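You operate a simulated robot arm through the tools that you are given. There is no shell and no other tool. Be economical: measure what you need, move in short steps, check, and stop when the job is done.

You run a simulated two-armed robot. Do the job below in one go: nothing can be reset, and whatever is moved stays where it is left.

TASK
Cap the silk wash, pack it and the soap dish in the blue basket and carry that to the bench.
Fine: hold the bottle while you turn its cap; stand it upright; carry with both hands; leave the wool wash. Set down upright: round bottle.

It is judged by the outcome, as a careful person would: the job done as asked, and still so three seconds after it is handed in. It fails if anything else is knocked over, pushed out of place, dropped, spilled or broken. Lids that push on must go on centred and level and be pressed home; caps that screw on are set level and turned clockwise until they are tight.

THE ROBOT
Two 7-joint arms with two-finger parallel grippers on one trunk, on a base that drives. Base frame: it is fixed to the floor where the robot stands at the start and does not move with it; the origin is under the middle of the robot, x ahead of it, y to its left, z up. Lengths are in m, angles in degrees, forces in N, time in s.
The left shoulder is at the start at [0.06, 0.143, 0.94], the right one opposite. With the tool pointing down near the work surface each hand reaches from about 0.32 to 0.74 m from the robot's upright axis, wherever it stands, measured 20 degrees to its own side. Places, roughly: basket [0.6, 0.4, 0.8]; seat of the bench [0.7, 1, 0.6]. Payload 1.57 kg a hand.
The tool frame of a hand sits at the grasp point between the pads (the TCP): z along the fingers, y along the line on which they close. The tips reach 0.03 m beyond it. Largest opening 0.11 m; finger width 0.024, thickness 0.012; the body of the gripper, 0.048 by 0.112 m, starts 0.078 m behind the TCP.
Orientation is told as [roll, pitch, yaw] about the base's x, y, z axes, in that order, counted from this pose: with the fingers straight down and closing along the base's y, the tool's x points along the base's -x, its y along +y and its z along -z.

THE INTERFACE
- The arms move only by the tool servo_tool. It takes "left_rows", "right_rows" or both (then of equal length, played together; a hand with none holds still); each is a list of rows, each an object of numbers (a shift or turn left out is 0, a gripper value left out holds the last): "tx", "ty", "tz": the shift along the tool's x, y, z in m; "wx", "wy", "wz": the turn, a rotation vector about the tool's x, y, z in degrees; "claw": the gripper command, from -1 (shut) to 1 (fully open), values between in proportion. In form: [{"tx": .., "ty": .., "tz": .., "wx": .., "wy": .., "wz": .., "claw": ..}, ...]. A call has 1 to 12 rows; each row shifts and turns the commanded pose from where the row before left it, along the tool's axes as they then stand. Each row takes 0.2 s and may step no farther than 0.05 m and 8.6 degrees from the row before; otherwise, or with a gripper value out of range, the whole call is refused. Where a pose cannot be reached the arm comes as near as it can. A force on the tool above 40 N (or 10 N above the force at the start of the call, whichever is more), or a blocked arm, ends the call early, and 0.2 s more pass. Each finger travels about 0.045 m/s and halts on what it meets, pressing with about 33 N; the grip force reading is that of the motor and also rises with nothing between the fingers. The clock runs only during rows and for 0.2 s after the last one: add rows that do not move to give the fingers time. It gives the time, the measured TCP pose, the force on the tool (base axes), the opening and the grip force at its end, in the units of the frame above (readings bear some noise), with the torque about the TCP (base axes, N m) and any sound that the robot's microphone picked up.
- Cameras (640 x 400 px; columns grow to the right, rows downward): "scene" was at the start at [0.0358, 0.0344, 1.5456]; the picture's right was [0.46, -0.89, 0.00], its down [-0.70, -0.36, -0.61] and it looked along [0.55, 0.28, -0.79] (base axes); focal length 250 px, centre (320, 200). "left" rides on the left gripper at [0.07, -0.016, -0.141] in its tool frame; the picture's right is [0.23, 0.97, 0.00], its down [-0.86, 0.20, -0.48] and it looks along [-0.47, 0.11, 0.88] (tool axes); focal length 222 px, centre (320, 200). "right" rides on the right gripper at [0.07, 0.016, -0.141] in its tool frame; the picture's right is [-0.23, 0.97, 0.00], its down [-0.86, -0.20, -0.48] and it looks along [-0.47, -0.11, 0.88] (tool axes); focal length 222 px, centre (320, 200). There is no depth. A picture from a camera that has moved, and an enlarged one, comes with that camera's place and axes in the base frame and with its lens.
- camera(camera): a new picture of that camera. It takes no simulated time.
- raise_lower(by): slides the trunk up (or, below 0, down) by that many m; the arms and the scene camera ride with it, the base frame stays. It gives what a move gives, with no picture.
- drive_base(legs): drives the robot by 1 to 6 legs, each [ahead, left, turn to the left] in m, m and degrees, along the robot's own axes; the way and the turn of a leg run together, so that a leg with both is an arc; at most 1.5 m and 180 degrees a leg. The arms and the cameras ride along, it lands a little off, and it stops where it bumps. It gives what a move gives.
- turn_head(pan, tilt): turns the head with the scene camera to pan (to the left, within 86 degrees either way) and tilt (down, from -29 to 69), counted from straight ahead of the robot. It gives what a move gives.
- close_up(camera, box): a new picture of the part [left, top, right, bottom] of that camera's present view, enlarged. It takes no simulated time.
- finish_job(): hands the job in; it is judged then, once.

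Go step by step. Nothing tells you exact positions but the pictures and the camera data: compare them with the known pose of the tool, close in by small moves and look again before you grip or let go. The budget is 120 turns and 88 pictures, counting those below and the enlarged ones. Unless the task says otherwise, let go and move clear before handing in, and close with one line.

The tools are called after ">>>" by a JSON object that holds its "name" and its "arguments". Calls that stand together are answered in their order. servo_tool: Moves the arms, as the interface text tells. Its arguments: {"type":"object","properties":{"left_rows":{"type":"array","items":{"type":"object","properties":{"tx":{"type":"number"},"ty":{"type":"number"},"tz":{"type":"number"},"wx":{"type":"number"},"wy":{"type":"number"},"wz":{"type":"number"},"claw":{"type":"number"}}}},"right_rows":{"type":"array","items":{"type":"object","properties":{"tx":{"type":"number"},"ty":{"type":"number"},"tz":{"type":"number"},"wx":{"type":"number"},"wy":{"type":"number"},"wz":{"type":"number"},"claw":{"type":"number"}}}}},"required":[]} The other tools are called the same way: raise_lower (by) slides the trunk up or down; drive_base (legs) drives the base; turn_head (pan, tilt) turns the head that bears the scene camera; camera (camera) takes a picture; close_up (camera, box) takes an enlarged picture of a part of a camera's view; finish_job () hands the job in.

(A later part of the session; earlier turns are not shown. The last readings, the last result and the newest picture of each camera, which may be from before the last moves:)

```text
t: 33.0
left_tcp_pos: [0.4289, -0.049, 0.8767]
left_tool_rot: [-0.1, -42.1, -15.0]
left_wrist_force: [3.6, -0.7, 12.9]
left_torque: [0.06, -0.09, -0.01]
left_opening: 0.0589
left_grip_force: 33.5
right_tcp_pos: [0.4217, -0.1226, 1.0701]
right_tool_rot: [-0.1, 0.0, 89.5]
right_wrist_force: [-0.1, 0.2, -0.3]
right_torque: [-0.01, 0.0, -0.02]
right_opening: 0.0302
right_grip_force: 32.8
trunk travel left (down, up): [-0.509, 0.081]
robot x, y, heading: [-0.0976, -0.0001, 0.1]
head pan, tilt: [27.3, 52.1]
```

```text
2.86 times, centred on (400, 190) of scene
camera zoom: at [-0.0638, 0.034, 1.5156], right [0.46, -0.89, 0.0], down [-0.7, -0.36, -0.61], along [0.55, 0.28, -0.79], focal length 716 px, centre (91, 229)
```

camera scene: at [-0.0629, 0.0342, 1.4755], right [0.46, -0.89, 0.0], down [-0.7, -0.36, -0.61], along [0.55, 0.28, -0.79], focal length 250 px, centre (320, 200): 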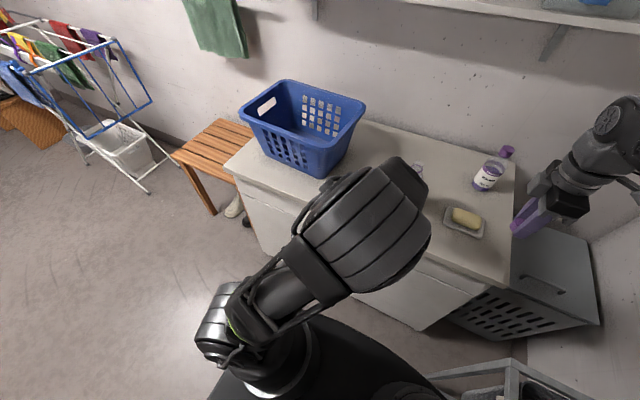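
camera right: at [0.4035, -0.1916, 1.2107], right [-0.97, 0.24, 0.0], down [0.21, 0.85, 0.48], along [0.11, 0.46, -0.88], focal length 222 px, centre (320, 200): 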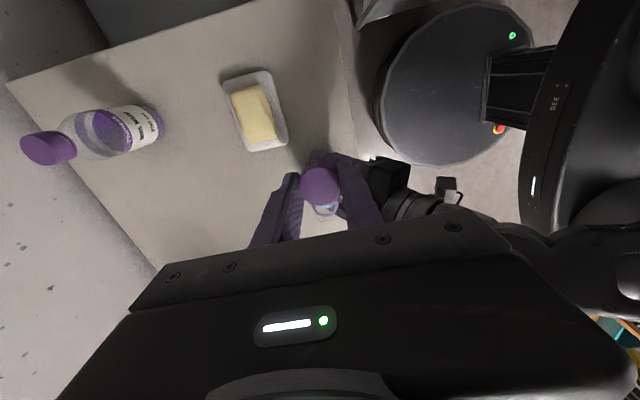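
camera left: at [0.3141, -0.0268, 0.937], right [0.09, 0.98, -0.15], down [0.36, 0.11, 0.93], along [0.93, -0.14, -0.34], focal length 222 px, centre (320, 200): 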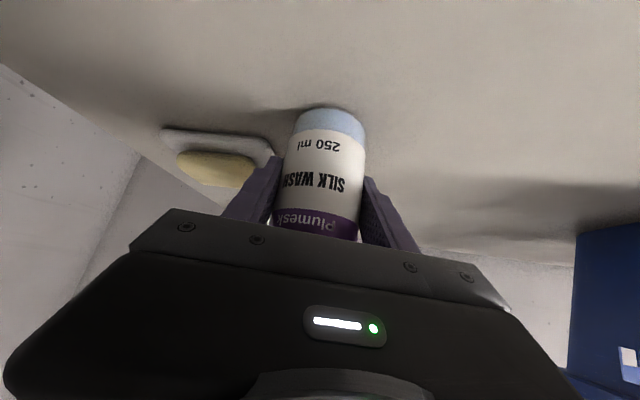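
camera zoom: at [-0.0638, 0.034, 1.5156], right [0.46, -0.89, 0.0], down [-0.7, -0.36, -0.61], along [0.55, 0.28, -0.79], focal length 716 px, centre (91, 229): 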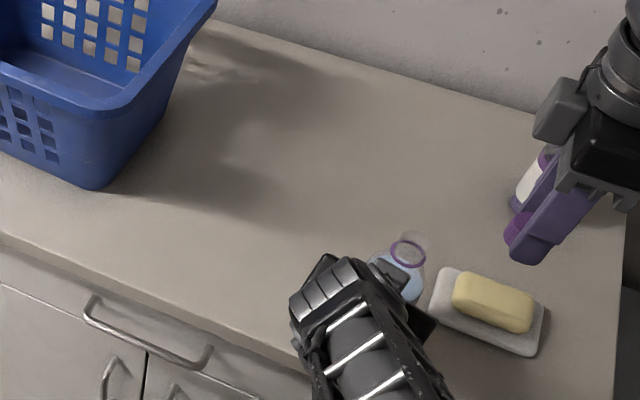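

The bottle stands on the counter at about (0.431, -0.052), with the left hand pressing it lightly. I move the cap above the mouth and ease the left pressing.

>>> {"name": "servo_tool", "arguments": {"right_rows": [{"tx": -0.024, "ty": -0.003}, {"tx": -0.024, "ty": -0.003}, {"tx": -0.0235, "ty": -0.0035}, {}, {}], "left_rows": [{"tx": -0.0007, "tz": -0.0007}, {}, {}, {}, {}]}}

>>> {"name": "camera", "arguments": {"camera": "right"}}

>>> {"name": "close_up", "arguments": {"camera": "scene", "box": [370, 150, 490, 240]}}

```text
t: 34.2
left_tcp_pos: [0.4273, -0.0492, 0.8773]
left_tool_rot: [-0.1, -42.0, -15.1]
left_wrist_force: [-2.2, 1.7, 4.3]
left_torque: [-0.03, -0.05, -0.01]
left_opening: 0.0588
left_grip_force: 33.2
right_tcp_pos: [0.429, -0.0501, 1.0694]
right_tool_rot: [-0.2, 0.0, 89.4]
right_wrist_force: [-0.3, -0.2, -0.1]
right_torque: [-0.02, -0.01, -0.02]
right_opening: 0.0298
right_grip_force: 33.6
trunk travel left (down, up): [-0.509, 0.081]
robot x, y, heading: [-0.101, -0.0, -0.1]
head pan, tilt: [27.3, 52.1]
```

```text
56 pictures are left
camera right: at [0.4119, -0.1203, 1.2109], right [-0.97, 0.24, 0.0], down [0.21, 0.85, 0.48], along [0.12, 0.47, -0.88], focal length 222 px, centre (320, 200)
```

right: 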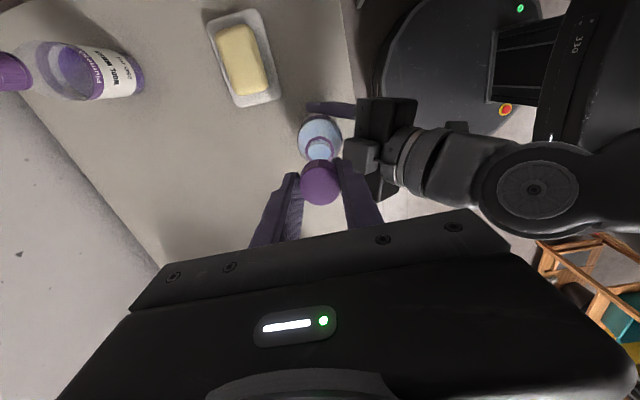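

```text
4.44 times, centred on (430, 195) of scene
camera zoom: at [-0.064, 0.0341, 1.5155], right [0.46, -0.89, 0.0], down [-0.7, -0.36, -0.61], along [0.55, 0.28, -0.79], focal length 1113 px, centre (-169, 222)
```

zoom: 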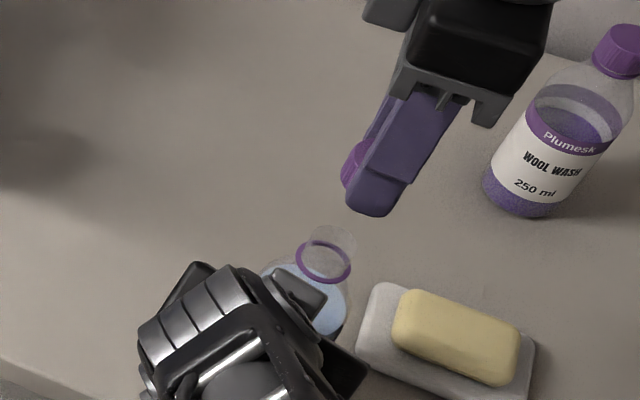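

>>> {"name": "close_up", "arguments": {"camera": "right", "box": [264, 100, 376, 210]}}

```text
3.64 times, centred on (320, 155) of right
camera zoom: at [0.4119, -0.1203, 1.2109], right [-0.97, 0.24, 0.0], down [0.21, 0.85, 0.48], along [0.12, 0.47, -0.88], focal length 808 px, centre (320, 364)
```

zoom: 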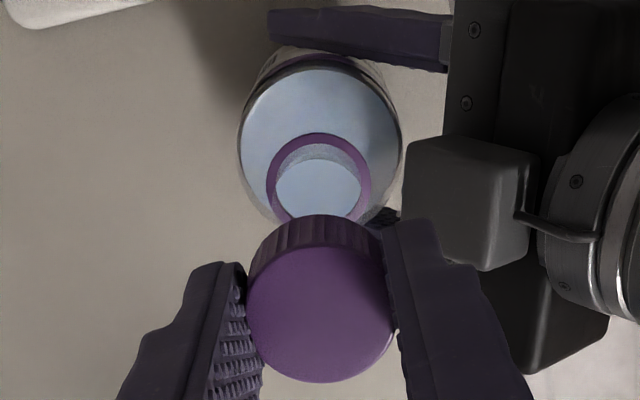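

In the hand camera, the cap centre and mouth axis agree to within about 1 mm. I descend to just above the rim and check.

>>> {"name": "servo_tool", "arguments": {"right_rows": [{"tz": 0.02}, {"tz": 0.02}, {}, {}]}}

>>> {"name": "close_up", "arguments": {"camera": "right", "box": [264, 100, 376, 210]}}

>>> {"name": "close_up", "arguments": {"camera": "scene", "box": [370, 150, 490, 240]}}

```text
t: 35.2
left_tcp_pos: [0.4277, -0.0491, 0.8756]
left_tool_rot: [-0.1, -42.0, -15.1]
left_wrist_force: [-0.9, 0.1, 0.2]
left_torque: [0.01, -0.01, 0.0]
left_opening: 0.0587
left_grip_force: 32.9
right_tcp_pos: [0.4326, -0.051, 1.03]
right_tool_rot: [0.0, 0.0, 89.5]
right_wrist_force: [-0.4, -0.2, 0.7]
right_torque: [0.02, 0.0, 0.01]
right_opening: 0.0297
right_grip_force: 32.8
trunk travel left (down, up): [-0.509, 0.081]
robot x, y, heading: [-0.0994, 0.0009, -0.1]
head pan, tilt: [27.3, 52.1]
```

```text
3.64 times, centred on (320, 155) of right
camera zoom: at [0.4149, -0.1211, 1.1717], right [-0.97, 0.24, 0.0], down [0.21, 0.85, 0.48], along [0.11, 0.46, -0.88], focal length 808 px, centre (320, 364)
```

zoom: 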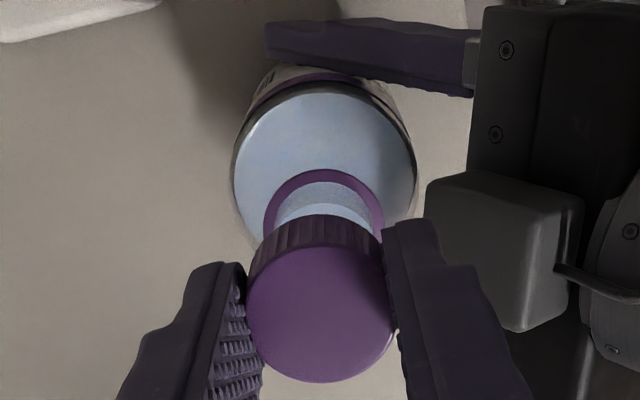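

```text
4.44 times, centred on (430, 195) of scene
camera zoom: at [-0.0633, 0.0341, 1.5155], right [0.46, -0.89, 0.0], down [-0.7, -0.36, -0.61], along [0.55, 0.28, -0.79], focal length 1113 px, centre (-169, 222)
```

zoom: 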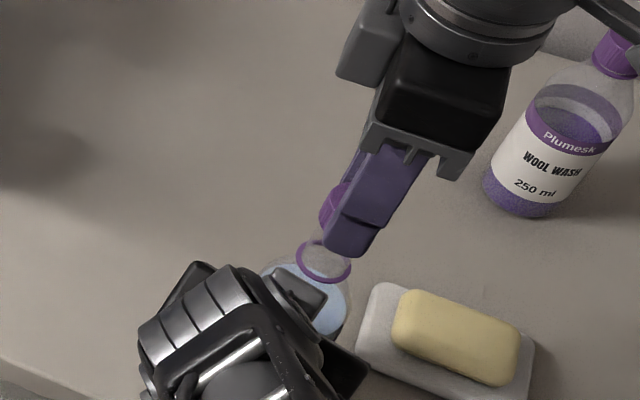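

Still aligned, so I lower gently until the cap meets the neck.

>>> {"name": "servo_tool", "arguments": {"right_rows": [{"ty": 0.0008, "tz": 0.006}, {"tz": 0.003}, {"tz": 0.003}, {}]}}

>>> {"name": "close_up", "arguments": {"camera": "right", "box": [264, 100, 376, 210]}}

>>> {"name": "close_up", "arguments": {"camera": "scene", "box": [390, 170, 450, 220]}}

```text
t: 36.2
left_tcp_pos: [0.428, -0.0483, 0.8779]
left_tool_rot: [0.0, -42.0, -15.1]
left_wrist_force: [0.3, -0.2, -1.5]
left_torque: [-0.02, 0.03, 0.0]
left_opening: 0.0591
left_grip_force: 32.5
right_tcp_pos: [0.4308, -0.0496, 1.0172]
right_tool_rot: [-0.1, 0.1, 89.3]
right_wrist_force: [0.2, 0.9, -0.1]
right_torque: [0.02, -0.02, 0.01]
right_opening: 0.0299
right_grip_force: 32.4
trunk travel left (down, up): [-0.509, 0.081]
robot x, y, heading: [-0.0983, 0.0016, 0.0]
head pan, tilt: [27.3, 52.1]
```

```text
3.64 times, centred on (320, 155) of right
camera zoom: at [0.4134, -0.1202, 1.1588], right [-0.97, 0.24, 0.0], down [0.21, 0.85, 0.48], along [0.11, 0.46, -0.88], focal length 808 px, centre (320, 364)
```

zoom: 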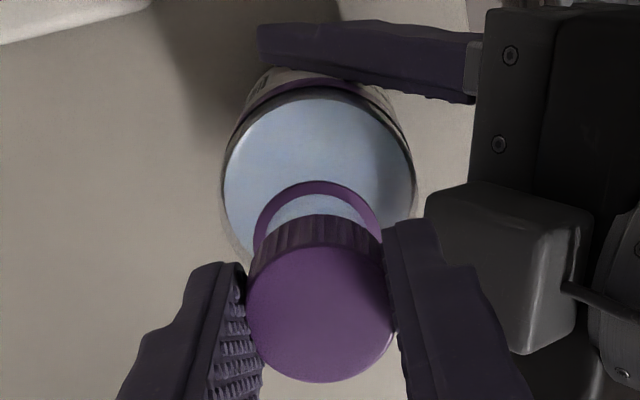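

```text
8.00 times, centred on (420, 195) of scene
camera zoom: at [-0.0631, 0.034, 1.5155], right [0.46, -0.89, 0.0], down [-0.7, -0.36, -0.61], along [0.55, 0.28, -0.79], focal length 2004 px, centre (-480, 240)
```

zoom: 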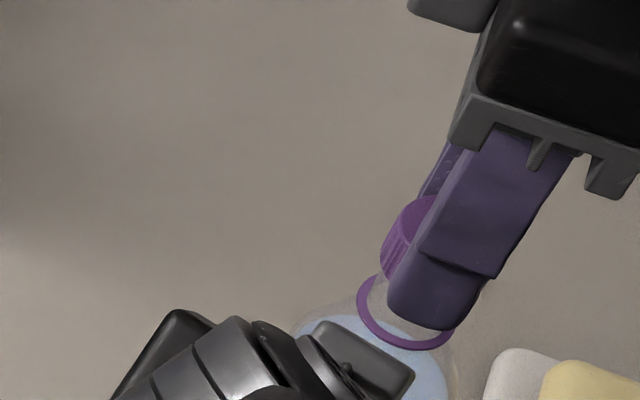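

>>> {"name": "servo_tool", "arguments": {"right_rows": [{"ty": -0.0004, "tz": 0.002}, {"tz": 0.002}, {"tz": 0.002}, {}]}}

```text
t: 37.2
left_tcp_pos: [0.4288, -0.0489, 0.8777]
left_tool_rot: [-0.1, -42.0, -15.2]
left_wrist_force: [2.2, -0.5, -5.6]
left_torque: [0.15, 0.07, 0.04]
left_opening: 0.0587
left_grip_force: 33.2
right_tcp_pos: [0.43, -0.0486, 1.0135]
right_tool_rot: [-0.2, -0.1, 89.5]
right_wrist_force: [-0.9, 1.7, 6.8]
right_torque: [-0.04, -0.03, -0.02]
right_opening: 0.0298
right_grip_force: 33.1
trunk travel left (down, up): [-0.509, 0.081]
robot x, y, heading: [-0.0953, -0.0024, -0.1]
head pan, tilt: [27.3, 52.1]
```

Contact at about 7 N. I start turning clockwise with a slight downward feed.

>>> {"name": "servo_tool", "arguments": {"right_rows": [{"wz": 8.2, "tz": 0.0003}, {"wz": 8.2, "tz": 0.0003}, {"wz": 8.2, "tz": 0.0003}, {"wz": 8.2, "tz": 0.0003}, {"wz": 8.2, "tz": 0.0003}, {"wz": 8.2, "tz": 0.0003}, {}]}}

>>> {"name": "close_up", "arguments": {"camera": "scene", "box": [390, 170, 450, 220]}}

```text
t: 38.8
left_tcp_pos: [0.4272, -0.0491, 0.8769]
left_tool_rot: [-0.1, -42.0, -15.0]
left_wrist_force: [-0.7, 0.6, -2.8]
left_torque: [-0.13, -0.13, 0.04]
left_opening: 0.059
left_grip_force: 33.2
right_tcp_pos: [0.4314, -0.0501, 1.0102]
right_tool_rot: [0.0, 0.0, 40.2]
right_wrist_force: [1.0, -2.2, 0.5]
right_torque: [-0.02, -0.02, -0.02]
right_opening: 0.0298
right_grip_force: 32.6
trunk travel left (down, up): [-0.509, 0.081]
robot x, y, heading: [-0.0968, 0.0021, -0.0]
head pan, tilt: [27.3, 52.1]
```

```text
8.00 times, centred on (420, 195) of scene
camera zoom: at [-0.0631, 0.034, 1.5155], right [0.46, -0.89, 0.0], down [-0.7, -0.36, -0.61], along [0.55, 0.28, -0.79], focal length 2004 px, centre (-480, 240)
```

zoom: 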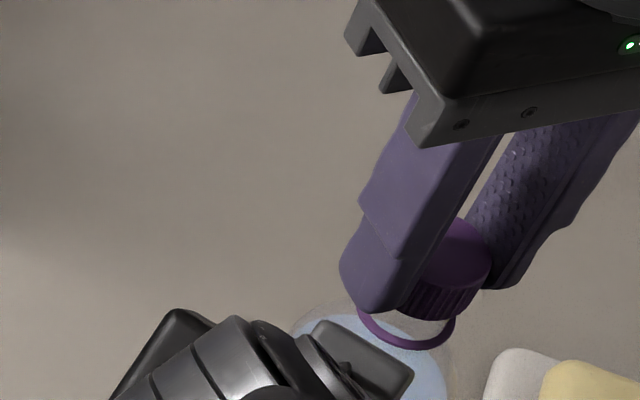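

>>> {"name": "servo_tool", "arguments": {"right_rows": [{"wz": 8.2, "tz": 0.0004}, {"wz": 8.2, "tz": 0.0004}, {"wz": 8.2, "tz": 0.0004}, {"wz": 8.2, "tz": 0.0004}, {"wz": 8.2, "tz": 0.0004}, {"wz": 8.2, "tz": 0.0004}, {"wz": 8.2, "tz": 0.0004}, {"wz": 8.2, "tz": 0.0004}, {"wz": 8.2, "tz": 0.0004}, {}]}}

```text
t: 41.0
left_tcp_pos: [0.4293, -0.0493, 0.8763]
left_tool_rot: [-0.2, -42.0, -15.0]
left_wrist_force: [0.4, 0.0, -2.7]
left_torque: [-0.02, 0.0, 0.0]
left_opening: 0.0589
left_grip_force: 33.1
right_tcp_pos: [0.4286, -0.0496, 1.0054]
right_tool_rot: [0.0, -0.1, -33.6]
right_wrist_force: [0.2, 0.5, -0.1]
right_torque: [0.02, 0.02, 0.01]
right_opening: 0.0299
right_grip_force: 33.0
trunk travel left (down, up): [-0.509, 0.081]
robot x, y, heading: [-0.0992, -0.0002, 0.0]
head pan, tilt: [27.3, 52.1]
```

>>> {"name": "servo_tool", "arguments": {"right_rows": [{"wz": 8.2, "tz": 0.0004}, {"wz": 8.2, "tz": 0.0004}, {"wz": 8.2, "tz": 0.0004}, {"wz": 8.2, "tz": 0.0004}, {"wz": 8.2, "tz": 0.0004}, {"wz": 8.2, "tz": 0.0004}, {"wz": 8.2, "tz": 0.0004}, {}]}}

>>> {"name": "close_up", "arguments": {"camera": "scene", "box": [390, 170, 450, 220]}}

```text
t: 42.8
left_tcp_pos: [0.4283, -0.0499, 0.8768]
left_tool_rot: [-0.1, -42.0, -15.2]
left_wrist_force: [-2.3, -1.1, -1.9]
left_torque: [0.16, -0.12, 0.04]
left_opening: 0.0588
left_grip_force: 32.8
right_tcp_pos: [0.4309, -0.0496, 1.0033]
right_tool_rot: [0.0, 0.1, -91.1]
right_wrist_force: [2.0, 0.7, 0.2]
right_torque: [0.03, -0.07, 0.0]
right_opening: 0.0297
right_grip_force: 32.9
trunk travel left (down, up): [-0.509, 0.081]
robot x, y, heading: [-0.0976, -0.0025, 0.1]
head pan, tilt: [27.3, 52.1]
```

```text
8.00 times, centred on (420, 195) of scene
camera zoom: at [-0.0631, 0.034, 1.5155], right [0.46, -0.89, 0.0], down [-0.7, -0.36, -0.61], along [0.55, 0.28, -0.79], focal length 2004 px, centre (-480, 240)
```

zoom: 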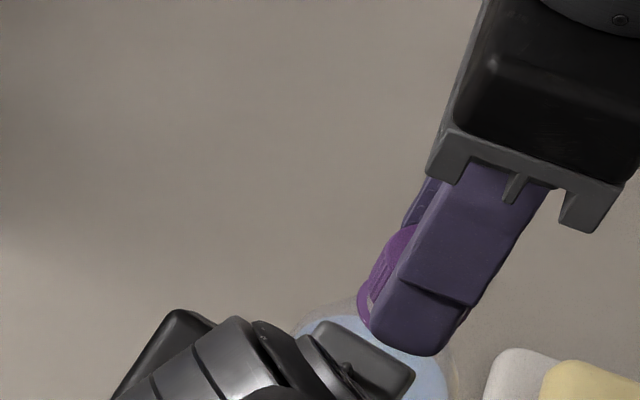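

>>> {"name": "servo_tool", "arguments": {"right_rows": [{"wz": 8.2, "tz": 0.0003}, {"wz": 8.2, "tz": 0.0003}, {"wz": 8.2, "tz": 0.0003}, {"wz": 8.2, "tz": 0.0003}, {"wz": 8.2, "tz": 0.0003}, {}]}}

```text
t: 44.2
left_tcp_pos: [0.4288, -0.0493, 0.8763]
left_tool_rot: [-0.1, -42.0, -14.9]
left_wrist_force: [-7.3, -0.3, -3.3]
left_torque: [-0.34, -0.92, -0.01]
left_opening: 0.0589
left_grip_force: 32.8
right_tcp_pos: [0.4305, -0.051, 1.0026]
right_tool_rot: [0.1, 0.1, -132.1]
right_wrist_force: [8.3, -1.2, 7.7]
right_torque: [0.05, -0.06, 0.07]
right_opening: 0.0296
right_grip_force: 32.8
trunk travel left (down, up): [-0.509, 0.081]
robot x, y, heading: [-0.1011, -0.0017, -0.2]
head pan, tilt: [27.3, 52.1]
```

>>> {"name": "servo_tool", "arguments": {"right_rows": [{"wz": 8.2}, {"wz": 8.2}, {"wz": 8.2}, {}]}}

```text
t: 45.2
left_tcp_pos: [0.4282, -0.0492, 0.8777]
left_tool_rot: [0.0, -42.1, -15.2]
left_wrist_force: [-10.8, 1.5, 1.7]
left_torque: [-0.11, -0.78, -0.01]
left_opening: 0.059
left_grip_force: 33.7
right_tcp_pos: [0.4312, -0.0499, 1.0016]
right_tool_rot: [0.0, 0.1, -156.7]
right_wrist_force: [9.6, -1.4, -4.1]
right_torque: [0.01, -0.54, 0.0]
right_opening: 0.0303
right_grip_force: 33.1
trunk travel left (down, up): [-0.509, 0.081]
robot x, y, heading: [-0.1016, -0.0022, 0.1]
head pan, tilt: [27.3, 52.1]
```

The thread is now drawing the cap down. I release, then look and rewind the wrist with the fingers open.

>>> {"name": "servo_tool", "arguments": {"right_rows": [{"claw": 0.0}, {}, {}, {}]}}

>>> {"name": "close_up", "arguments": {"camera": "right", "box": [244, 100, 396, 220]}}

>>> {"name": "close_up", "arguments": {"camera": "scene", "box": [390, 170, 450, 220]}}

```text
t: 46.2
left_tcp_pos: [0.4277, -0.0524, 0.8777]
left_tool_rot: [-0.2, -42.0, -15.3]
left_wrist_force: [0.2, 0.1, -2.3]
left_torque: [0.0, 0.02, -0.05]
left_opening: 0.0586
left_grip_force: 32.9
right_tcp_pos: [0.4286, -0.0467, 1.0004]
right_tool_rot: [-0.1, -0.1, -156.4]
right_wrist_force: [0.4, 0.4, -0.1]
right_torque: [0.0, 0.02, -0.01]
right_opening: 0.0551
right_grip_force: 0.0
trunk travel left (down, up): [-0.509, 0.081]
robot x, y, heading: [-0.0989, 0.0014, -0.4]
head pan, tilt: [27.3, 52.1]
```

```text
3.33 times, centred on (320, 160) of right
camera zoom: at [0.5004, -0.0352, 1.1413], right [0.18, -0.98, 0.0], down [-0.86, -0.16, 0.48], along [-0.47, -0.08, -0.88], focal length 740 px, centre (320, 333)
```

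zoom: 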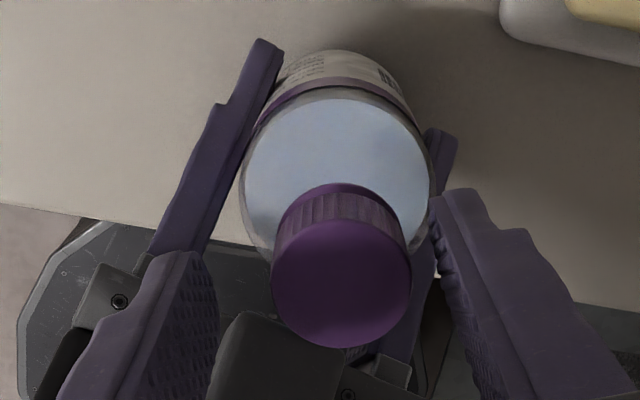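

```text
8.00 times, centred on (420, 195) of scene
camera zoom: at [-0.0631, 0.034, 1.5154], right [0.46, -0.89, 0.0], down [-0.7, -0.36, -0.61], along [0.55, 0.28, -0.79], focal length 2004 px, centre (-480, 240)
```

zoom: 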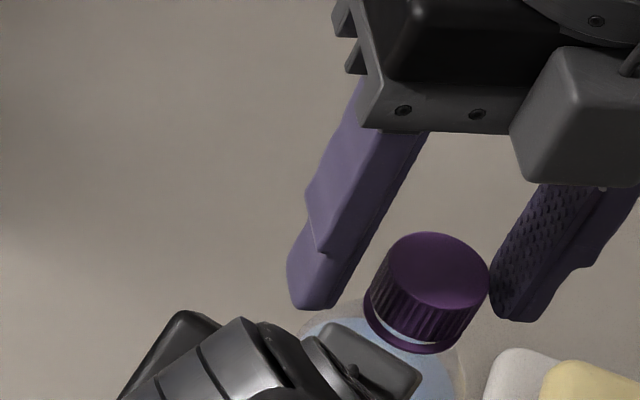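

The cap sits level and is threaded about 2–3 mm above its collar. I recentre a little and rewind.

>>> {"name": "servo_tool", "arguments": {"right_rows": [{"ty": 0.004, "tx": 0.001, "claw": 0.09}, {"wz": -8.5}, {"wz": -8.5}, {"wz": -8.5}, {"wz": -8.5}, {"wz": -8.5}, {"wz": -8.5}, {"wz": -8.5}, {"wz": -8.5}, {"wz": -8.5}, {"wz": -8.5}, {"wz": -8.5}]}}

>>> {"name": "servo_tool", "arguments": {"right_rows": [{"wz": -8.5}, {"wz": -8.5}, {"wz": -8.5}, {"wz": -8.5}, {"wz": -8.5}, {"wz": -8.5}, {"wz": -8.5}, {"wz": -8.5}, {"wz": -8.5}, {"wz": -8.5}, {"wz": -8.5}, {"wz": -8.5}]}}

>>> {"name": "servo_tool", "arguments": {"right_rows": [{"wz": -8.5}, {"wz": -8.5}, {"wz": -8.5}, {"wz": -8.5}, {"wz": -8.5}, {}]}}

>>> {"name": "close_up", "arguments": {"camera": "right", "box": [244, 100, 396, 220]}}

```text
t: 47.2
left_tcp_pos: [0.4267, -0.0544, 0.8768]
left_tool_rot: [-0.3, -41.9, -15.9]
left_wrist_force: [-2.8, 0.8, 1.4]
left_torque: [0.23, -0.26, 0.02]
left_opening: 0.0587
left_grip_force: 33.3
right_tcp_pos: [0.4377, -0.048, 1.0044]
right_tool_rot: [0.3, 1.2, -132.6]
right_wrist_force: [3.9, 0.6, 1.6]
right_torque: [0.07, -0.07, -0.09]
right_opening: 0.0578
right_grip_force: 0.1
trunk travel left (down, up): [-0.509, 0.081]
robot x, y, heading: [-0.0992, -0.0036, 0.2]
head pan, tilt: [27.3, 52.1]
stopped in row 5 (right hand): the force on the tool passed its limit (the readings are from after the stop); the commanded pose is now the measured one
```

```text
t: 48.0
left_tcp_pos: [0.4236, -0.0631, 0.8778]
left_tool_rot: [-0.6, -42.0, -16.7]
left_wrist_force: [-2.5, -1.9, 0.3]
left_torque: [0.2, -0.28, 0.08]
left_opening: 0.0588
left_grip_force: 33.2
right_tcp_pos: [0.4387, -0.041, 1.0052]
right_tool_rot: [0.8, 1.7, -110.3]
right_wrist_force: [2.8, 1.4, -0.3]
right_torque: [0.06, -0.1, -0.06]
right_opening: 0.0579
right_grip_force: 0.0
trunk travel left (down, up): [-0.509, 0.081]
robot x, y, heading: [-0.1027, -0.0005, -0.1]
head pan, tilt: [27.3, 52.1]
stopped in row 3 (right hand): the force on the tool passed its limit (the readings are from after the stop); the commanded pose is now the measured one
```

```text
t: 48.8
left_tcp_pos: [0.4229, -0.0694, 0.8765]
left_tool_rot: [-0.9, -41.9, -17.4]
left_wrist_force: [-1.2, -3.1, -0.1]
left_torque: [0.36, -0.05, 0.09]
left_opening: 0.0587
left_grip_force: 32.9
right_tcp_pos: [0.434, -0.0325, 1.0059]
right_tool_rot: [1.4, 2.2, -88.4]
right_wrist_force: [1.2, 2.4, -2.1]
right_torque: [0.09, -0.08, -0.08]
right_opening: 0.0591
right_grip_force: 0.0
trunk travel left (down, up): [-0.509, 0.081]
robot x, y, heading: [-0.0993, -0.0002, -0.4]
head pan, tilt: [27.3, 52.1]
stopped in row 3 (left hand): the force on the tool passed its limit (the readings are from after the stop); the commanded pose is now the measured one
```

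```text
3.33 times, centred on (320, 160) of right
camera zoom: at [0.446, 0.0321, 1.1506], right [0.98, -0.2, 0.02], down [-0.19, -0.88, 0.44], along [-0.07, -0.43, -0.9], focal length 740 px, centre (320, 333)
```

zoom: 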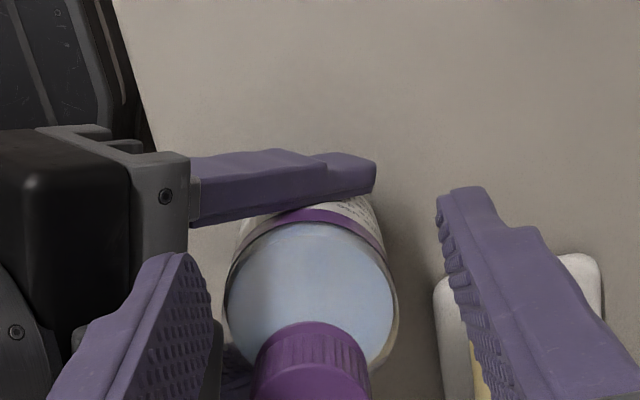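

The open right finger pushed against the left gripper while rewinding, nudging both hands a little; the bottle is still held and upright. I lift the right hand straight up to clear it.

>>> {"name": "servo_tool", "arguments": {"right_rows": [{"tz": -0.01}, {"tz": -0.02}, {"tz": -0.02}, {"tz": -0.015}, {}]}}

>>> {"name": "camera", "arguments": {"camera": "right"}}

>>> {"name": "close_up", "arguments": {"camera": "scene", "box": [350, 140, 490, 250]}}

```text
t: 50.0
left_tcp_pos: [0.421, -0.0694, 0.8783]
left_tool_rot: [-0.9, -42.0, -17.4]
left_wrist_force: [0.2, -0.2, -1.9]
left_torque: [-0.01, -0.02, 0.01]
left_opening: 0.0588
left_grip_force: 32.8
right_tcp_pos: [0.4342, -0.0345, 1.0726]
right_tool_rot: [1.4, 2.1, -88.3]
right_wrist_force: [0.0, -0.5, 0.5]
right_torque: [0.03, -0.02, -0.01]
right_opening: 0.0601
right_grip_force: 0.1
trunk travel left (down, up): [-0.509, 0.081]
robot x, y, heading: [-0.0972, -0.0002, -0.2]
head pan, tilt: [27.3, 52.1]
```

```text
44 pictures are left
camera right: at [0.4449, 0.0298, 1.2167], right [0.98, -0.2, 0.01], down [-0.19, -0.88, 0.44], along [-0.07, -0.44, -0.9], focal length 222 px, centre (320, 200)
```

right: 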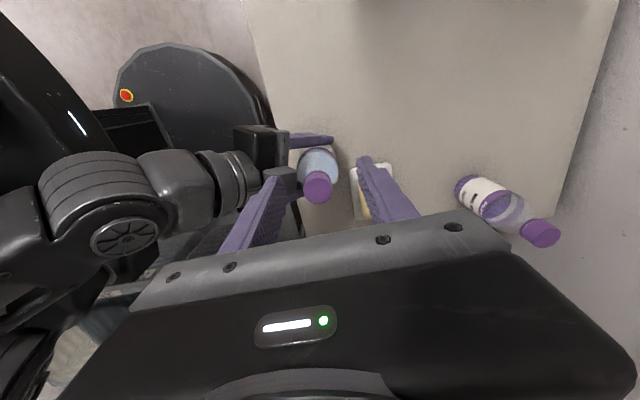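

```text
3.64 times, centred on (420, 195) of scene
camera zoom: at [-0.063, 0.0341, 1.5155], right [0.46, -0.89, 0.0], down [-0.7, -0.36, -0.61], along [0.55, 0.28, -0.79], focal length 911 px, centre (-44, 218)
```

zoom: 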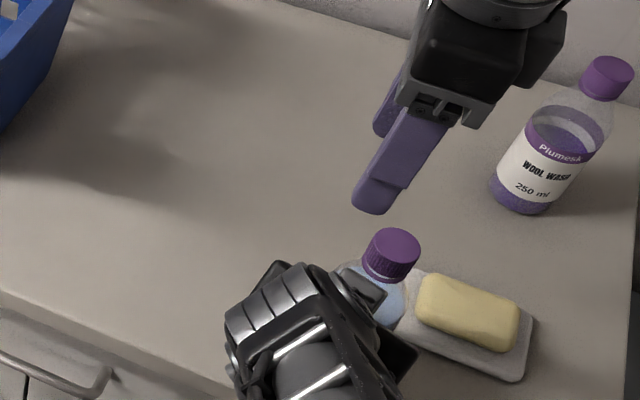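

>>> {"name": "servo_tool", "arguments": {"right_rows": [{"wx": 1.4, "wy": -2.1}, {"wz": -8.5}, {"wz": -8.5}, {"wz": -8.5}, {"wz": -8.5}, {"wz": -8.5}, {"wz": -8.5}, {"wz": -8.5}, {"wz": -8.5}, {"wz": -8.5}, {"wz": -8.5}, {"wz": -8.5}]}}

```text
t: 52.6
left_tcp_pos: [0.4233, -0.0696, 0.8767]
left_tool_rot: [-1.0, -42.0, -17.4]
left_wrist_force: [0.2, -0.6, -2.0]
left_torque: [-0.01, -0.02, 0.03]
left_opening: 0.0589
left_grip_force: 32.7
right_tcp_pos: [0.4179, -0.0471, 1.0797]
right_tool_rot: [1.4, -0.8, -0.1]
right_wrist_force: [-0.1, 0.6, -0.4]
right_torque: [0.01, 0.03, -0.03]
right_opening: 0.0596
right_grip_force: 0.1
right hand out of reach, approached as far as the arm can: row 2
trunk travel left (down, up): [-0.509, 0.081]
robot x, y, heading: [-0.0992, -0.0013, 0.1]
head pan, tilt: [27.3, 52.1]
```

>>> {"name": "servo_tool", "arguments": {"right_rows": [{"tz": 0.015, "wx": 1.4, "wy": 0.8}, {"wz": -8.5}, {"wz": -8.5}, {"wz": -8.5}, {"wz": -8.5}, {"wz": -8.5}, {"wz": -8.5}, {"wz": -8.5}, {"wz": -8.5}, {"wz": -8.5}, {"wz": -8.5}, {}]}}

>>> {"name": "camera", "arguments": {"camera": "right"}}

```text
t: 55.2
left_tcp_pos: [0.4231, -0.0696, 0.8774]
left_tool_rot: [-1.0, -41.8, -17.4]
left_wrist_force: [-0.1, -0.1, -2.2]
left_torque: [0.01, 0.03, 0.0]
left_opening: 0.0585
left_grip_force: 33.2
right_tcp_pos: [0.4179, -0.0473, 1.0647]
right_tool_rot: [0.0, 0.0, 84.9]
right_wrist_force: [0.6, 0.5, 0.2]
right_torque: [-0.01, 0.02, -0.01]
right_opening: 0.0599
right_grip_force: 0.0
trunk travel left (down, up): [-0.509, 0.081]
robot x, y, heading: [-0.0999, 0.0017, 0.1]
head pan, tilt: [27.3, 52.1]
```

```text
42 pictures are left
camera right: at [0.3948, -0.1153, 1.2054], right [-0.95, 0.31, 0.0], down [0.27, 0.83, 0.48], along [0.15, 0.46, -0.88], focal length 222 px, centre (320, 200)
```

right: 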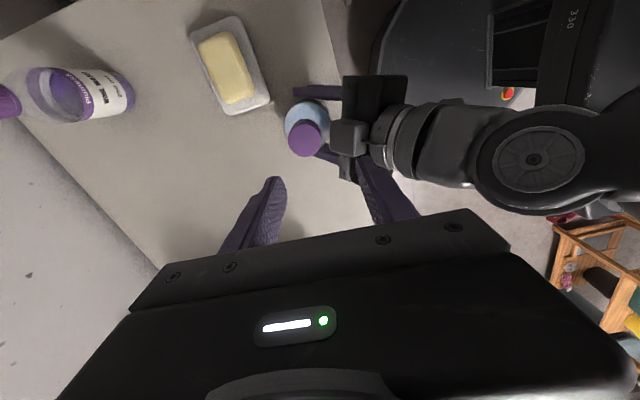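

The cap is at tool offset (0.0245, -0.010). Since the left gripper has a block close on the −x side, I'll regrip with the fingers along ±y and a smaller opening: shift over, then turn to yaw of about 5°.

>>> {"name": "servo_tool", "arguments": {"right_rows": [{"tx": 0.0245, "ty": -0.0096, "claw": -0.1}, {"wz": 8.0}, {"wz": 8.0}, {"wz": 8.0}, {"wz": 8.0}, {"wz": 8.0}, {"wz": 8.0}, {"wz": 8.0}, {"wz": 8.0}, {"wz": 8.0}, {"wz": 8.0}, {}]}}

>>> {"name": "close_up", "arguments": {"camera": "right", "box": [244, 80, 396, 220]}}

```text
t: 57.8
left_tcp_pos: [0.4228, -0.07, 0.8775]
left_tool_rot: [-0.9, -41.9, -17.4]
left_wrist_force: [-0.3, -1.1, -2.8]
left_torque: [0.02, 0.01, -0.04]
left_opening: 0.0591
left_grip_force: 33.2
right_tcp_pos: [0.4249, -0.0742, 1.0653]
right_tool_rot: [0.0, 0.0, 4.7]
right_wrist_force: [0.5, -0.5, 0.0]
right_torque: [-0.02, 0.0, 0.02]
right_opening: 0.0496
right_grip_force: 0.0
trunk travel left (down, up): [-0.509, 0.081]
robot x, y, heading: [-0.0982, -0.0, 0.2]
head pan, tilt: [27.3, 52.1]
```

```text
2.86 times, centred on (320, 150) of right
camera zoom: at [0.3541, -0.0628, 1.2059], right [0.15, 0.99, 0.0], down [0.87, -0.13, 0.48], along [0.47, -0.07, -0.88], focal length 635 px, centre (320, 343)
```

zoom: 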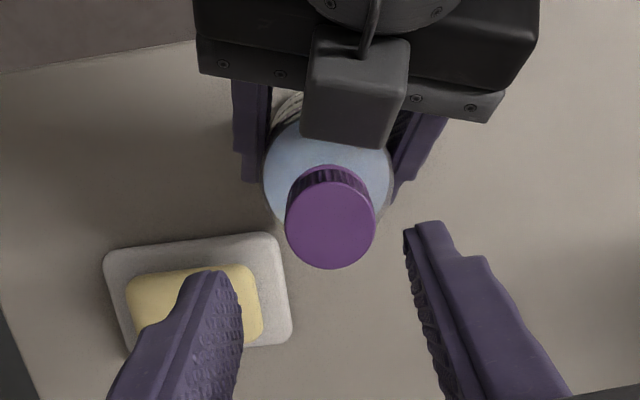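

Aligned well. I shift 3 mm, descend around the cap and close.

>>> {"name": "servo_tool", "arguments": {"right_rows": [{"tx": 0.002, "ty": 0.0033, "tz": 0.02}, {"tz": 0.02}, {"tz": 0.015}, {"tz": 0.0075}, {}]}}

>>> {"name": "close_up", "arguments": {"camera": "right", "box": [244, 80, 396, 220]}}

```text
t: 59.0
left_tcp_pos: [0.4226, -0.069, 0.8781]
left_tool_rot: [-0.9, -41.9, -17.4]
left_wrist_force: [-0.2, -0.4, -1.6]
left_torque: [0.01, 0.01, 0.0]
left_opening: 0.0588
left_grip_force: 33.1
right_tcp_pos: [0.422, -0.07, 1.0021]
right_tool_rot: [-0.1, 0.0, 4.8]
right_wrist_force: [-0.3, 0.1, 0.1]
right_torque: [0.02, 0.01, -0.04]
right_opening: 0.0496
right_grip_force: 0.2
trunk travel left (down, up): [-0.509, 0.081]
robot x, y, heading: [-0.0997, -0.0006, -0.1]
head pan, tilt: [27.3, 52.1]
```

```text
2.86 times, centred on (320, 150) of right
camera zoom: at [0.3511, -0.0599, 1.1428], right [0.15, 0.99, 0.0], down [0.87, -0.13, 0.48], along [0.47, -0.07, -0.88], focal length 635 px, centre (320, 343)
```

zoom: 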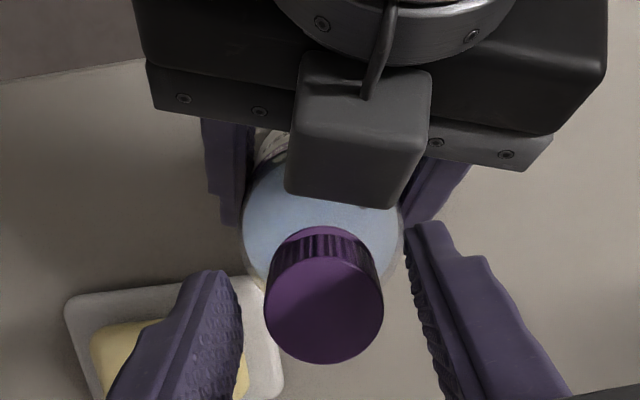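

>>> {"name": "servo_tool", "arguments": {"right_rows": [{"claw": -1}, {}, {}, {}]}}

>>> {"name": "servo_tool", "arguments": {"right_rows": [{"wz": 8.2, "tz": 0.0001}, {"wz": 8.2, "tz": 0.0001}, {"wz": 8.2, "tz": 0.0001}, {"wz": 8.2, "tz": 0.0001}, {"wz": 8.2, "tz": 0.0001}, {"wz": 8.2, "tz": 0.0001}, {}]}}

```text
t: 60.0
left_tcp_pos: [0.4228, -0.0708, 0.8781]
left_tool_rot: [-0.9, -41.9, -17.4]
left_wrist_force: [0.6, -1.6, -1.6]
left_torque: [0.24, 0.06, -0.02]
left_opening: 0.0588
left_grip_force: 32.7
right_tcp_pos: [0.4218, -0.0697, 1.0015]
right_tool_rot: [0.1, 0.1, 4.8]
right_wrist_force: [-0.4, 1.1, -1.1]
right_torque: [-0.05, 0.0, 0.01]
right_opening: 0.0298
right_grip_force: 32.6
trunk travel left (down, up): [-0.509, 0.081]
robot x, y, heading: [-0.1032, -0.0019, 0.0]
head pan, tilt: [27.3, 52.1]
```

```text
t: 61.6
left_tcp_pos: [0.4221, -0.071, 0.8773]
left_tool_rot: [-0.9, -41.9, -17.5]
left_wrist_force: [-6.9, -12.4, -1.1]
left_torque: [1.32, -0.72, -0.07]
left_opening: 0.0591
left_grip_force: 33.1
right_tcp_pos: [0.4229, -0.0681, 1.0023]
right_tool_rot: [0.2, 0.1, -44.5]
right_wrist_force: [6.4, 12.9, -0.9]
right_torque: [0.17, -0.17, 0.05]
right_opening: 0.0297
right_grip_force: 33.2
trunk travel left (down, up): [-0.509, 0.081]
robot x, y, heading: [-0.1026, -0.0032, 0.3]
head pan, tilt: [27.3, 52.1]
```

>>> {"name": "close_up", "arguments": {"camera": "right", "box": [234, 80, 406, 220]}}

>>> {"name": "close_up", "arguments": {"camera": "scene", "box": [390, 170, 470, 230]}}

```text
2.86 times, centred on (320, 150) of right
camera zoom: at [0.384, -0.0087, 1.1428], right [0.84, 0.54, 0.0], down [0.47, -0.74, 0.48], along [0.26, -0.4, -0.88], focal length 635 px, centre (320, 343)
```

zoom: 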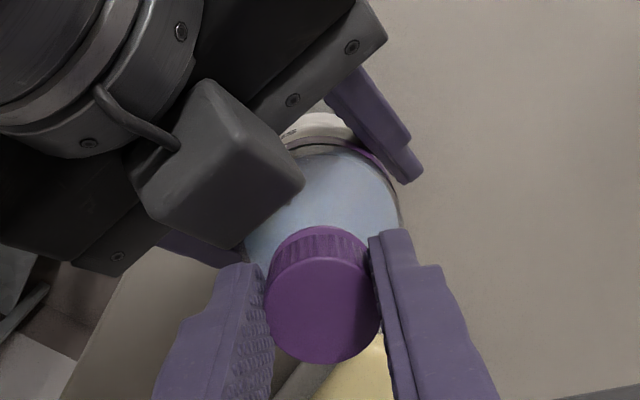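

```text
6.67 times, centred on (430, 200) of scene
camera zoom: at [-0.063, 0.034, 1.5155], right [0.46, -0.89, 0.0], down [-0.7, -0.36, -0.61], along [0.55, 0.28, -0.79], focal length 1670 px, centre (-413, 200)
```

zoom: 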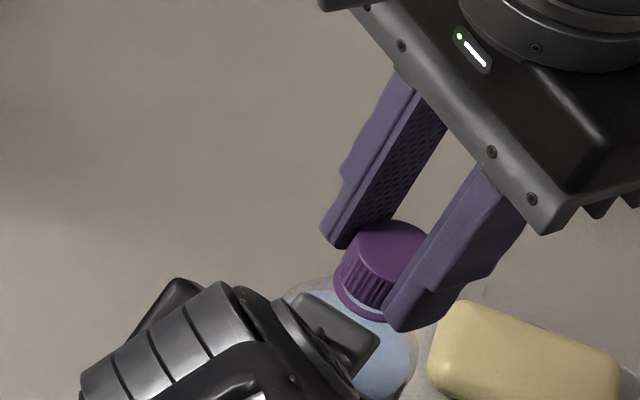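

The cap is level and nothing visibly touches, so the side load looks like slight eccentricity. I relieve it along the force.

>>> {"name": "servo_tool", "arguments": {"right_rows": [{"tx": 0.001, "ty": 0.003}, {}]}}

```text
t: 62.2
left_tcp_pos: [0.4234, -0.0686, 0.878]
left_tool_rot: [-0.9, -42.0, -17.3]
left_wrist_force: [-3.7, -3.6, -2.0]
left_torque: [0.55, -0.39, -0.02]
left_opening: 0.0591
left_grip_force: 32.9
right_tcp_pos: [0.4221, -0.0656, 1.0014]
right_tool_rot: [0.0, 0.0, -44.5]
right_wrist_force: [3.9, 4.8, -0.6]
right_torque: [0.0, -0.05, 0.02]
right_opening: 0.0297
right_grip_force: 33.0
trunk travel left (down, up): [-0.509, 0.081]
robot x, y, heading: [-0.0985, 0.0001, -0.1]
head pan, tilt: [27.3, 52.1]
```

>>> {"name": "servo_tool", "arguments": {"right_rows": [{"ty": 0.002}, {"wz": 8.2, "tz": 0.0001}, {"wz": 8.2, "tz": 0.0001}, {"wz": 8.2, "tz": 0.0001}, {"wz": 8.2, "tz": 0.0001}, {"wz": 8.2, "tz": 0.0001}, {}]}}

```text
t: 63.8
left_tcp_pos: [0.4231, -0.0689, 0.8772]
left_tool_rot: [-0.9, -41.7, -17.4]
left_wrist_force: [-17.6, 14.1, -4.0]
left_torque: [-1.07, -1.99, -0.12]
left_opening: 0.0593
left_grip_force: 32.7
right_tcp_pos: [0.4261, -0.0666, 1.0018]
right_tool_rot: [0.4, -0.2, -85.6]
right_wrist_force: [17.9, -12.0, 3.4]
right_torque: [-0.44, -0.25, 0.24]
right_opening: 0.029
right_grip_force: 33.0
trunk travel left (down, up): [-0.509, 0.081]
robot x, y, heading: [-0.1032, 0.0004, 0.2]
head pan, tilt: [27.3, 52.1]
```

The load follows the finger on the left-hand side, so that finger is rubbing the block on the left gripper, which slipped about 3 mm nearer. With the right hand steadying the cap, I'll open the left, back it off 1 cm and slightly lower, then regrip.

>>> {"name": "servo_tool", "arguments": {"right_rows": [{"ty": 0.002, "tx": -0.001}, {}, {}, {}, {}], "left_rows": [{}, {"claw": 0.45}, {}, {}, {}]}}

>>> {"name": "servo_tool", "arguments": {"left_rows": [{"tx": 0.0064}, {"tx": 0.0064}, {}]}}

>>> {"name": "camera", "arguments": {"camera": "left"}}

>>> {"name": "close_up", "arguments": {"camera": "right", "box": [234, 80, 406, 220]}}

```text
t: 65.0
left_tcp_pos: [0.422, -0.0692, 0.8782]
left_tool_rot: [-0.9, -41.9, -17.4]
left_wrist_force: [-4.0, 12.8, -14.2]
left_torque: [-1.32, -0.67, -0.21]
left_opening: 0.08
left_grip_force: 0.0
right_tcp_pos: [0.4274, -0.066, 1.002]
right_tool_rot: [-0.1, 0.1, -85.3]
right_wrist_force: [3.4, -11.1, 12.8]
right_torque: [-0.28, 0.29, 0.26]
right_opening: 0.0292
right_grip_force: 33.1
trunk travel left (down, up): [-0.509, 0.081]
robot x, y, heading: [-0.1001, -0.002, 0.1]
head pan, tilt: [27.3, 52.1]
```

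```text
t: 65.8
left_tcp_pos: [0.4137, -0.0669, 0.8691]
left_tool_rot: [-0.9, -41.9, -17.4]
left_wrist_force: [-0.6, 0.4, 0.1]
left_torque: [-0.01, -0.03, -0.01]
left_opening: 0.0797
left_grip_force: 0.0
right_tcp_pos: [0.4264, -0.0645, 1.0019]
right_tool_rot: [0.0, 0.1, -85.3]
right_wrist_force: [-0.8, 0.7, -0.8]
right_torque: [0.06, 0.05, -0.03]
right_opening: 0.0294
right_grip_force: 33.0
trunk travel left (down, up): [-0.509, 0.081]
robot x, y, heading: [-0.0992, -0.0007, -0.1]
head pan, tilt: [27.3, 52.1]
```

```text
37 pictures are left
camera left: at [0.2708, -0.0366, 0.9281], right [0.14, 0.98, -0.16], down [0.37, 0.1, 0.93], along [0.92, -0.19, -0.34], focal length 222 px, centre (320, 200)
```

left: 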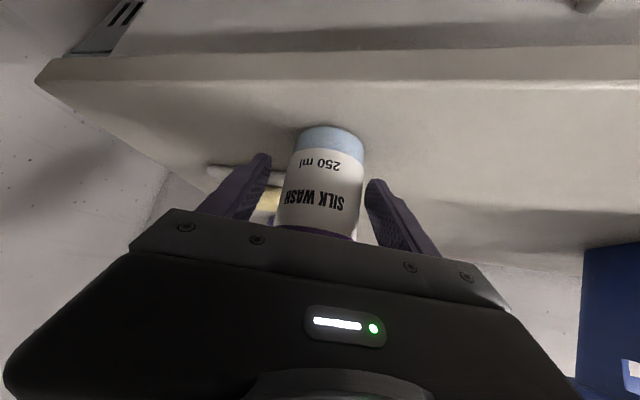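

```text
2.86 times, centred on (320, 150) of right
camera zoom: at [0.4379, 0.0047, 1.1419], right [0.99, -0.15, 0.0], down [-0.13, -0.87, 0.48], along [-0.07, -0.47, -0.88], focal length 635 px, centre (320, 343)
```

zoom: 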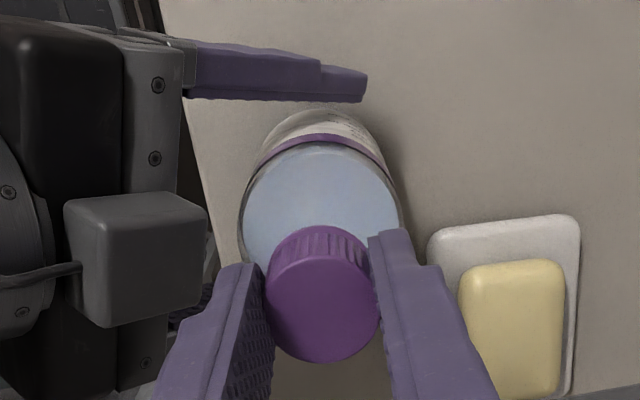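

The load is gone and the block now has about 2 cm clearance. I close the left on the body again and resume turning.

>>> {"name": "servo_tool", "arguments": {"left_rows": [{"claw": -1}, {}, {}, {}]}}

>>> {"name": "servo_tool", "arguments": {"right_rows": [{"wz": 8.2}, {"wz": 8.2}, {"wz": 8.2}, {"wz": 8.2}, {}]}}

```text
t: 66.8
left_tcp_pos: [0.4137, -0.0657, 0.8692]
left_tool_rot: [-0.9, -42.1, -17.3]
left_wrist_force: [2.0, 3.7, 0.5]
left_torque: [0.06, -0.02, 0.08]
left_opening: 0.0587
left_grip_force: 32.9
right_tcp_pos: [0.4272, -0.066, 1.0022]
right_tool_rot: [0.0, 0.0, -85.5]
right_wrist_force: [-1.0, -2.9, -0.5]
right_torque: [-0.36, 0.13, 0.0]
right_opening: 0.0298
right_grip_force: 32.8
trunk travel left (down, up): [-0.509, 0.081]
robot x, y, heading: [-0.0965, -0.0006, 0.0]
head pan, tilt: [27.3, 52.1]
```

```text
t: 68.0
left_tcp_pos: [0.4151, -0.0663, 0.869]
left_tool_rot: [-0.9, -41.8, -17.3]
left_wrist_force: [-7.6, 5.7, 5.3]
left_torque: [-0.36, -0.6, 0.08]
left_opening: 0.0587
left_grip_force: 33.1
right_tcp_pos: [0.4277, -0.0659, 1.002]
right_tool_rot: [0.0, 0.0, -118.3]
right_wrist_force: [7.7, -5.5, -5.6]
right_torque: [-0.26, -0.32, 0.05]
right_opening: 0.0295
right_grip_force: 32.9
trunk travel left (down, up): [-0.509, 0.081]
robot x, y, heading: [-0.0958, -0.0012, 0.1]
head pan, tilt: [27.3, 52.1]
```

>>> {"name": "servo_tool", "arguments": {"right_rows": [{"tx": -0.0005, "ty": 0.0025, "tz": 0.002}, {"wz": 8.2, "tz": 0.0002}, {"wz": 8.2, "tz": 0.0002}, {"wz": 8.2, "tz": 0.0002}, {"wz": 8.2, "tz": 0.0002}, {}]}}

```text
t: 69.4
left_tcp_pos: [0.4134, -0.0668, 0.8685]
left_tool_rot: [-0.9, -41.9, -17.4]
left_wrist_force: [4.9, -0.4, -2.7]
left_torque: [0.49, 0.09, -0.03]
left_opening: 0.0586
left_grip_force: 32.6
right_tcp_pos: [0.429, -0.0674, 0.9991]
right_tool_rot: [0.0, 0.1, -151.1]
right_wrist_force: [-0.9, 0.6, 12.2]
right_torque: [0.02, 0.02, -0.03]
right_opening: 0.0298
right_grip_force: 33.4
trunk travel left (down, up): [-0.509, 0.081]
robot x, y, heading: [-0.0975, -0.0012, -0.1]
head pan, tilt: [27.3, 52.1]
```

>>> {"name": "servo_tool", "arguments": {"right_rows": [{"wz": 8.2}, {"wz": 8.2}, {"wz": 8.2}, {}]}}

>>> {"name": "close_up", "arguments": {"camera": "scene", "box": [390, 170, 470, 230]}}

```text
t: 70.3
left_tcp_pos: [0.4094, -0.0702, 0.8712]
left_tool_rot: [-1.2, -42.1, -17.3]
left_wrist_force: [2.3, 5.9, -13.6]
left_torque: [-0.65, 0.59, 0.05]
left_opening: 0.0586
left_grip_force: 33.6
right_tcp_pos: [0.4372, -0.0847, 1.0551]
right_tool_rot: [-10.0, 4.7, -178.7]
right_wrist_force: [0.7, -5.6, 12.6]
right_torque: [-0.01, 0.04, 0.0]
right_opening: 0.0018
right_grip_force: 20.0
trunk travel left (down, up): [-0.509, 0.081]
robot x, y, heading: [-0.0988, -0.0011, -0.2]
head pan, tilt: [27.3, 52.1]
stopped in row 4 (right hand): the arm was blocked; the commanded pose is now the measured one
```

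```text
6.67 times, centred on (430, 200) of scene
camera zoom: at [-0.0622, 0.0345, 1.5154], right [0.46, -0.89, 0.0], down [-0.7, -0.36, -0.61], along [0.55, 0.28, -0.79], focal length 1670 px, centre (-413, 200)
```

zoom: 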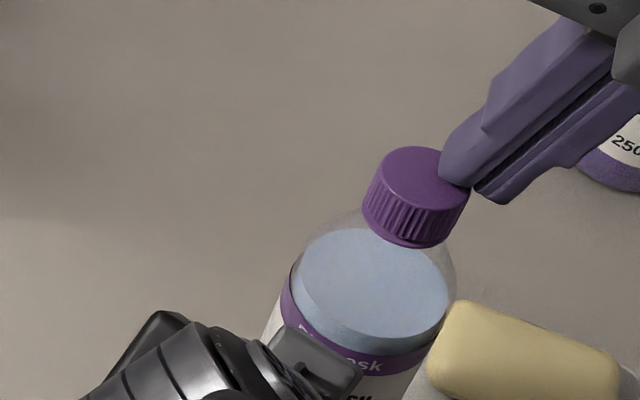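

The right wrist hit its limit and slipped off the cap, and it now rests against it. I move it gently away and up, then inspect.

>>> {"name": "servo_tool", "arguments": {"right_rows": [{"tz": -0.015}, {"tz": -0.02, "ty": 0.01}, {"tz": -0.01, "ty": 0.03}, {"ty": 0.03}, {}]}}

>>> {"name": "camera", "arguments": {"camera": "scene"}}

>>> {"name": "camera", "arguments": {"camera": "left"}}

>>> {"name": "camera", "arguments": {"camera": "right"}}

```text
t: 71.5
left_tcp_pos: [0.4099, -0.0694, 0.8725]
left_tool_rot: [-1.0, -42.3, -17.3]
left_wrist_force: [0.5, 0.4, -1.9]
left_torque: [0.02, 0.06, -0.03]
left_opening: 0.0588
left_grip_force: 32.8
right_tcp_pos: [0.4346, -0.1603, 1.0863]
right_tool_rot: [-9.9, 4.4, -178.4]
right_wrist_force: [-1.2, 0.1, 0.4]
right_torque: [0.03, 0.04, 0.04]
right_opening: 0.0
right_grip_force: 21.3
trunk travel left (down, up): [-0.509, 0.081]
robot x, y, heading: [-0.0996, 0.0024, -0.5]
head pan, tilt: [27.3, 52.1]
```

```text
34 pictures are left
camera scene: at [-0.0632, 0.0341, 1.5156], right [0.46, -0.89, 0.0], down [-0.7, -0.36, -0.61], along [0.55, 0.28, -0.79], focal length 250 px, centre (320, 200)
```

scene: 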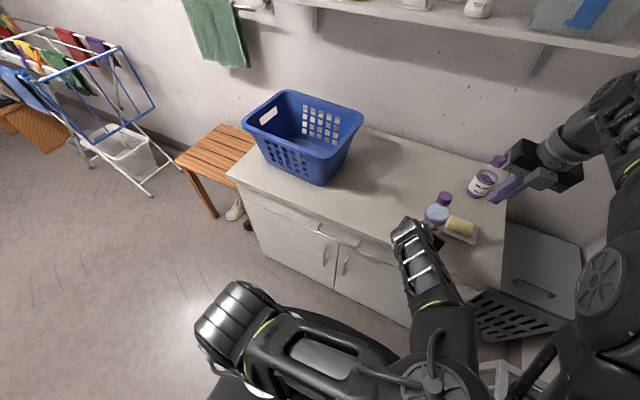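

```text
33 pictures are left
camera left: at [0.2675, -0.0387, 0.9304], right [0.14, 0.98, -0.17], down [0.36, 0.11, 0.93], along [0.92, -0.19, -0.34], focal length 222 px, centre (320, 200)
```

left: 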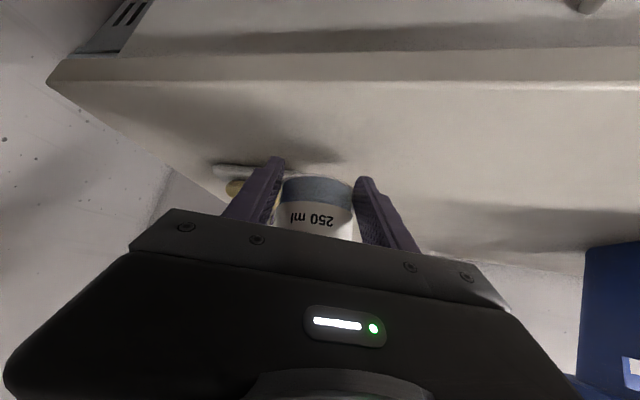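

```text
32 pictures are left
camera right: at [0.4944, -0.1989, 1.2274], right [-0.19, -0.97, -0.18], down [-0.89, 0.09, 0.44], along [-0.41, 0.25, -0.88], focal length 222 px, centre (320, 200)
```

right: 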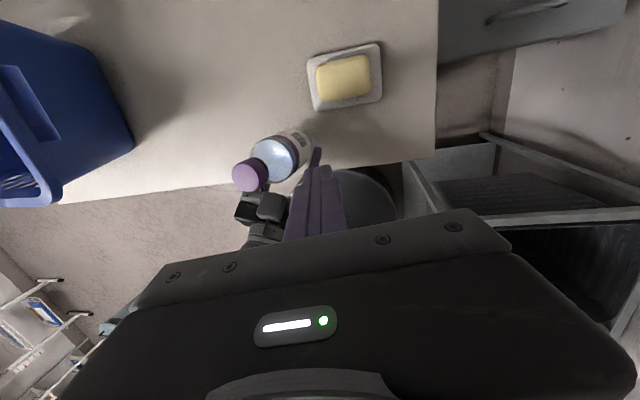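

Nothing spilled and the cap stayed on, but the bottle slid up a few cm in the left grip. I rewind the right wrist away from its limit and level it again, so it can take the bottle by the cap while I regrip.

>>> {"name": "servo_tool", "arguments": {"right_rows": [{"wz": -8.5}, {"wz": -8.5}, {"wz": -8.5}, {"wz": -8.5}, {"wz": -8.5}, {"wz": -8.5}, {"wz": -8.5}, {"wz": -8.5}, {"wz": -8.5}, {"wz": -8.5}, {}]}}

```text
t: 73.9
left_tcp_pos: [0.4113, -0.0707, 0.8724]
left_tool_rot: [-1.1, -42.3, -17.5]
left_wrist_force: [-0.3, 0.2, -2.3]
left_torque: [-0.01, 0.06, 0.01]
left_opening: 0.0588
left_grip_force: 32.7
right_tcp_pos: [0.4343, -0.1604, 1.0866]
right_tool_rot: [3.6, 10.1, -92.6]
right_wrist_force: [-0.7, 0.1, 0.3]
right_torque: [0.03, -0.02, -0.03]
right_opening: 0.0002
right_grip_force: 21.8
trunk travel left (down, up): [-0.509, 0.081]
robot x, y, heading: [-0.0996, 0.0001, -0.1]
head pan, tilt: [27.3, 52.1]
```

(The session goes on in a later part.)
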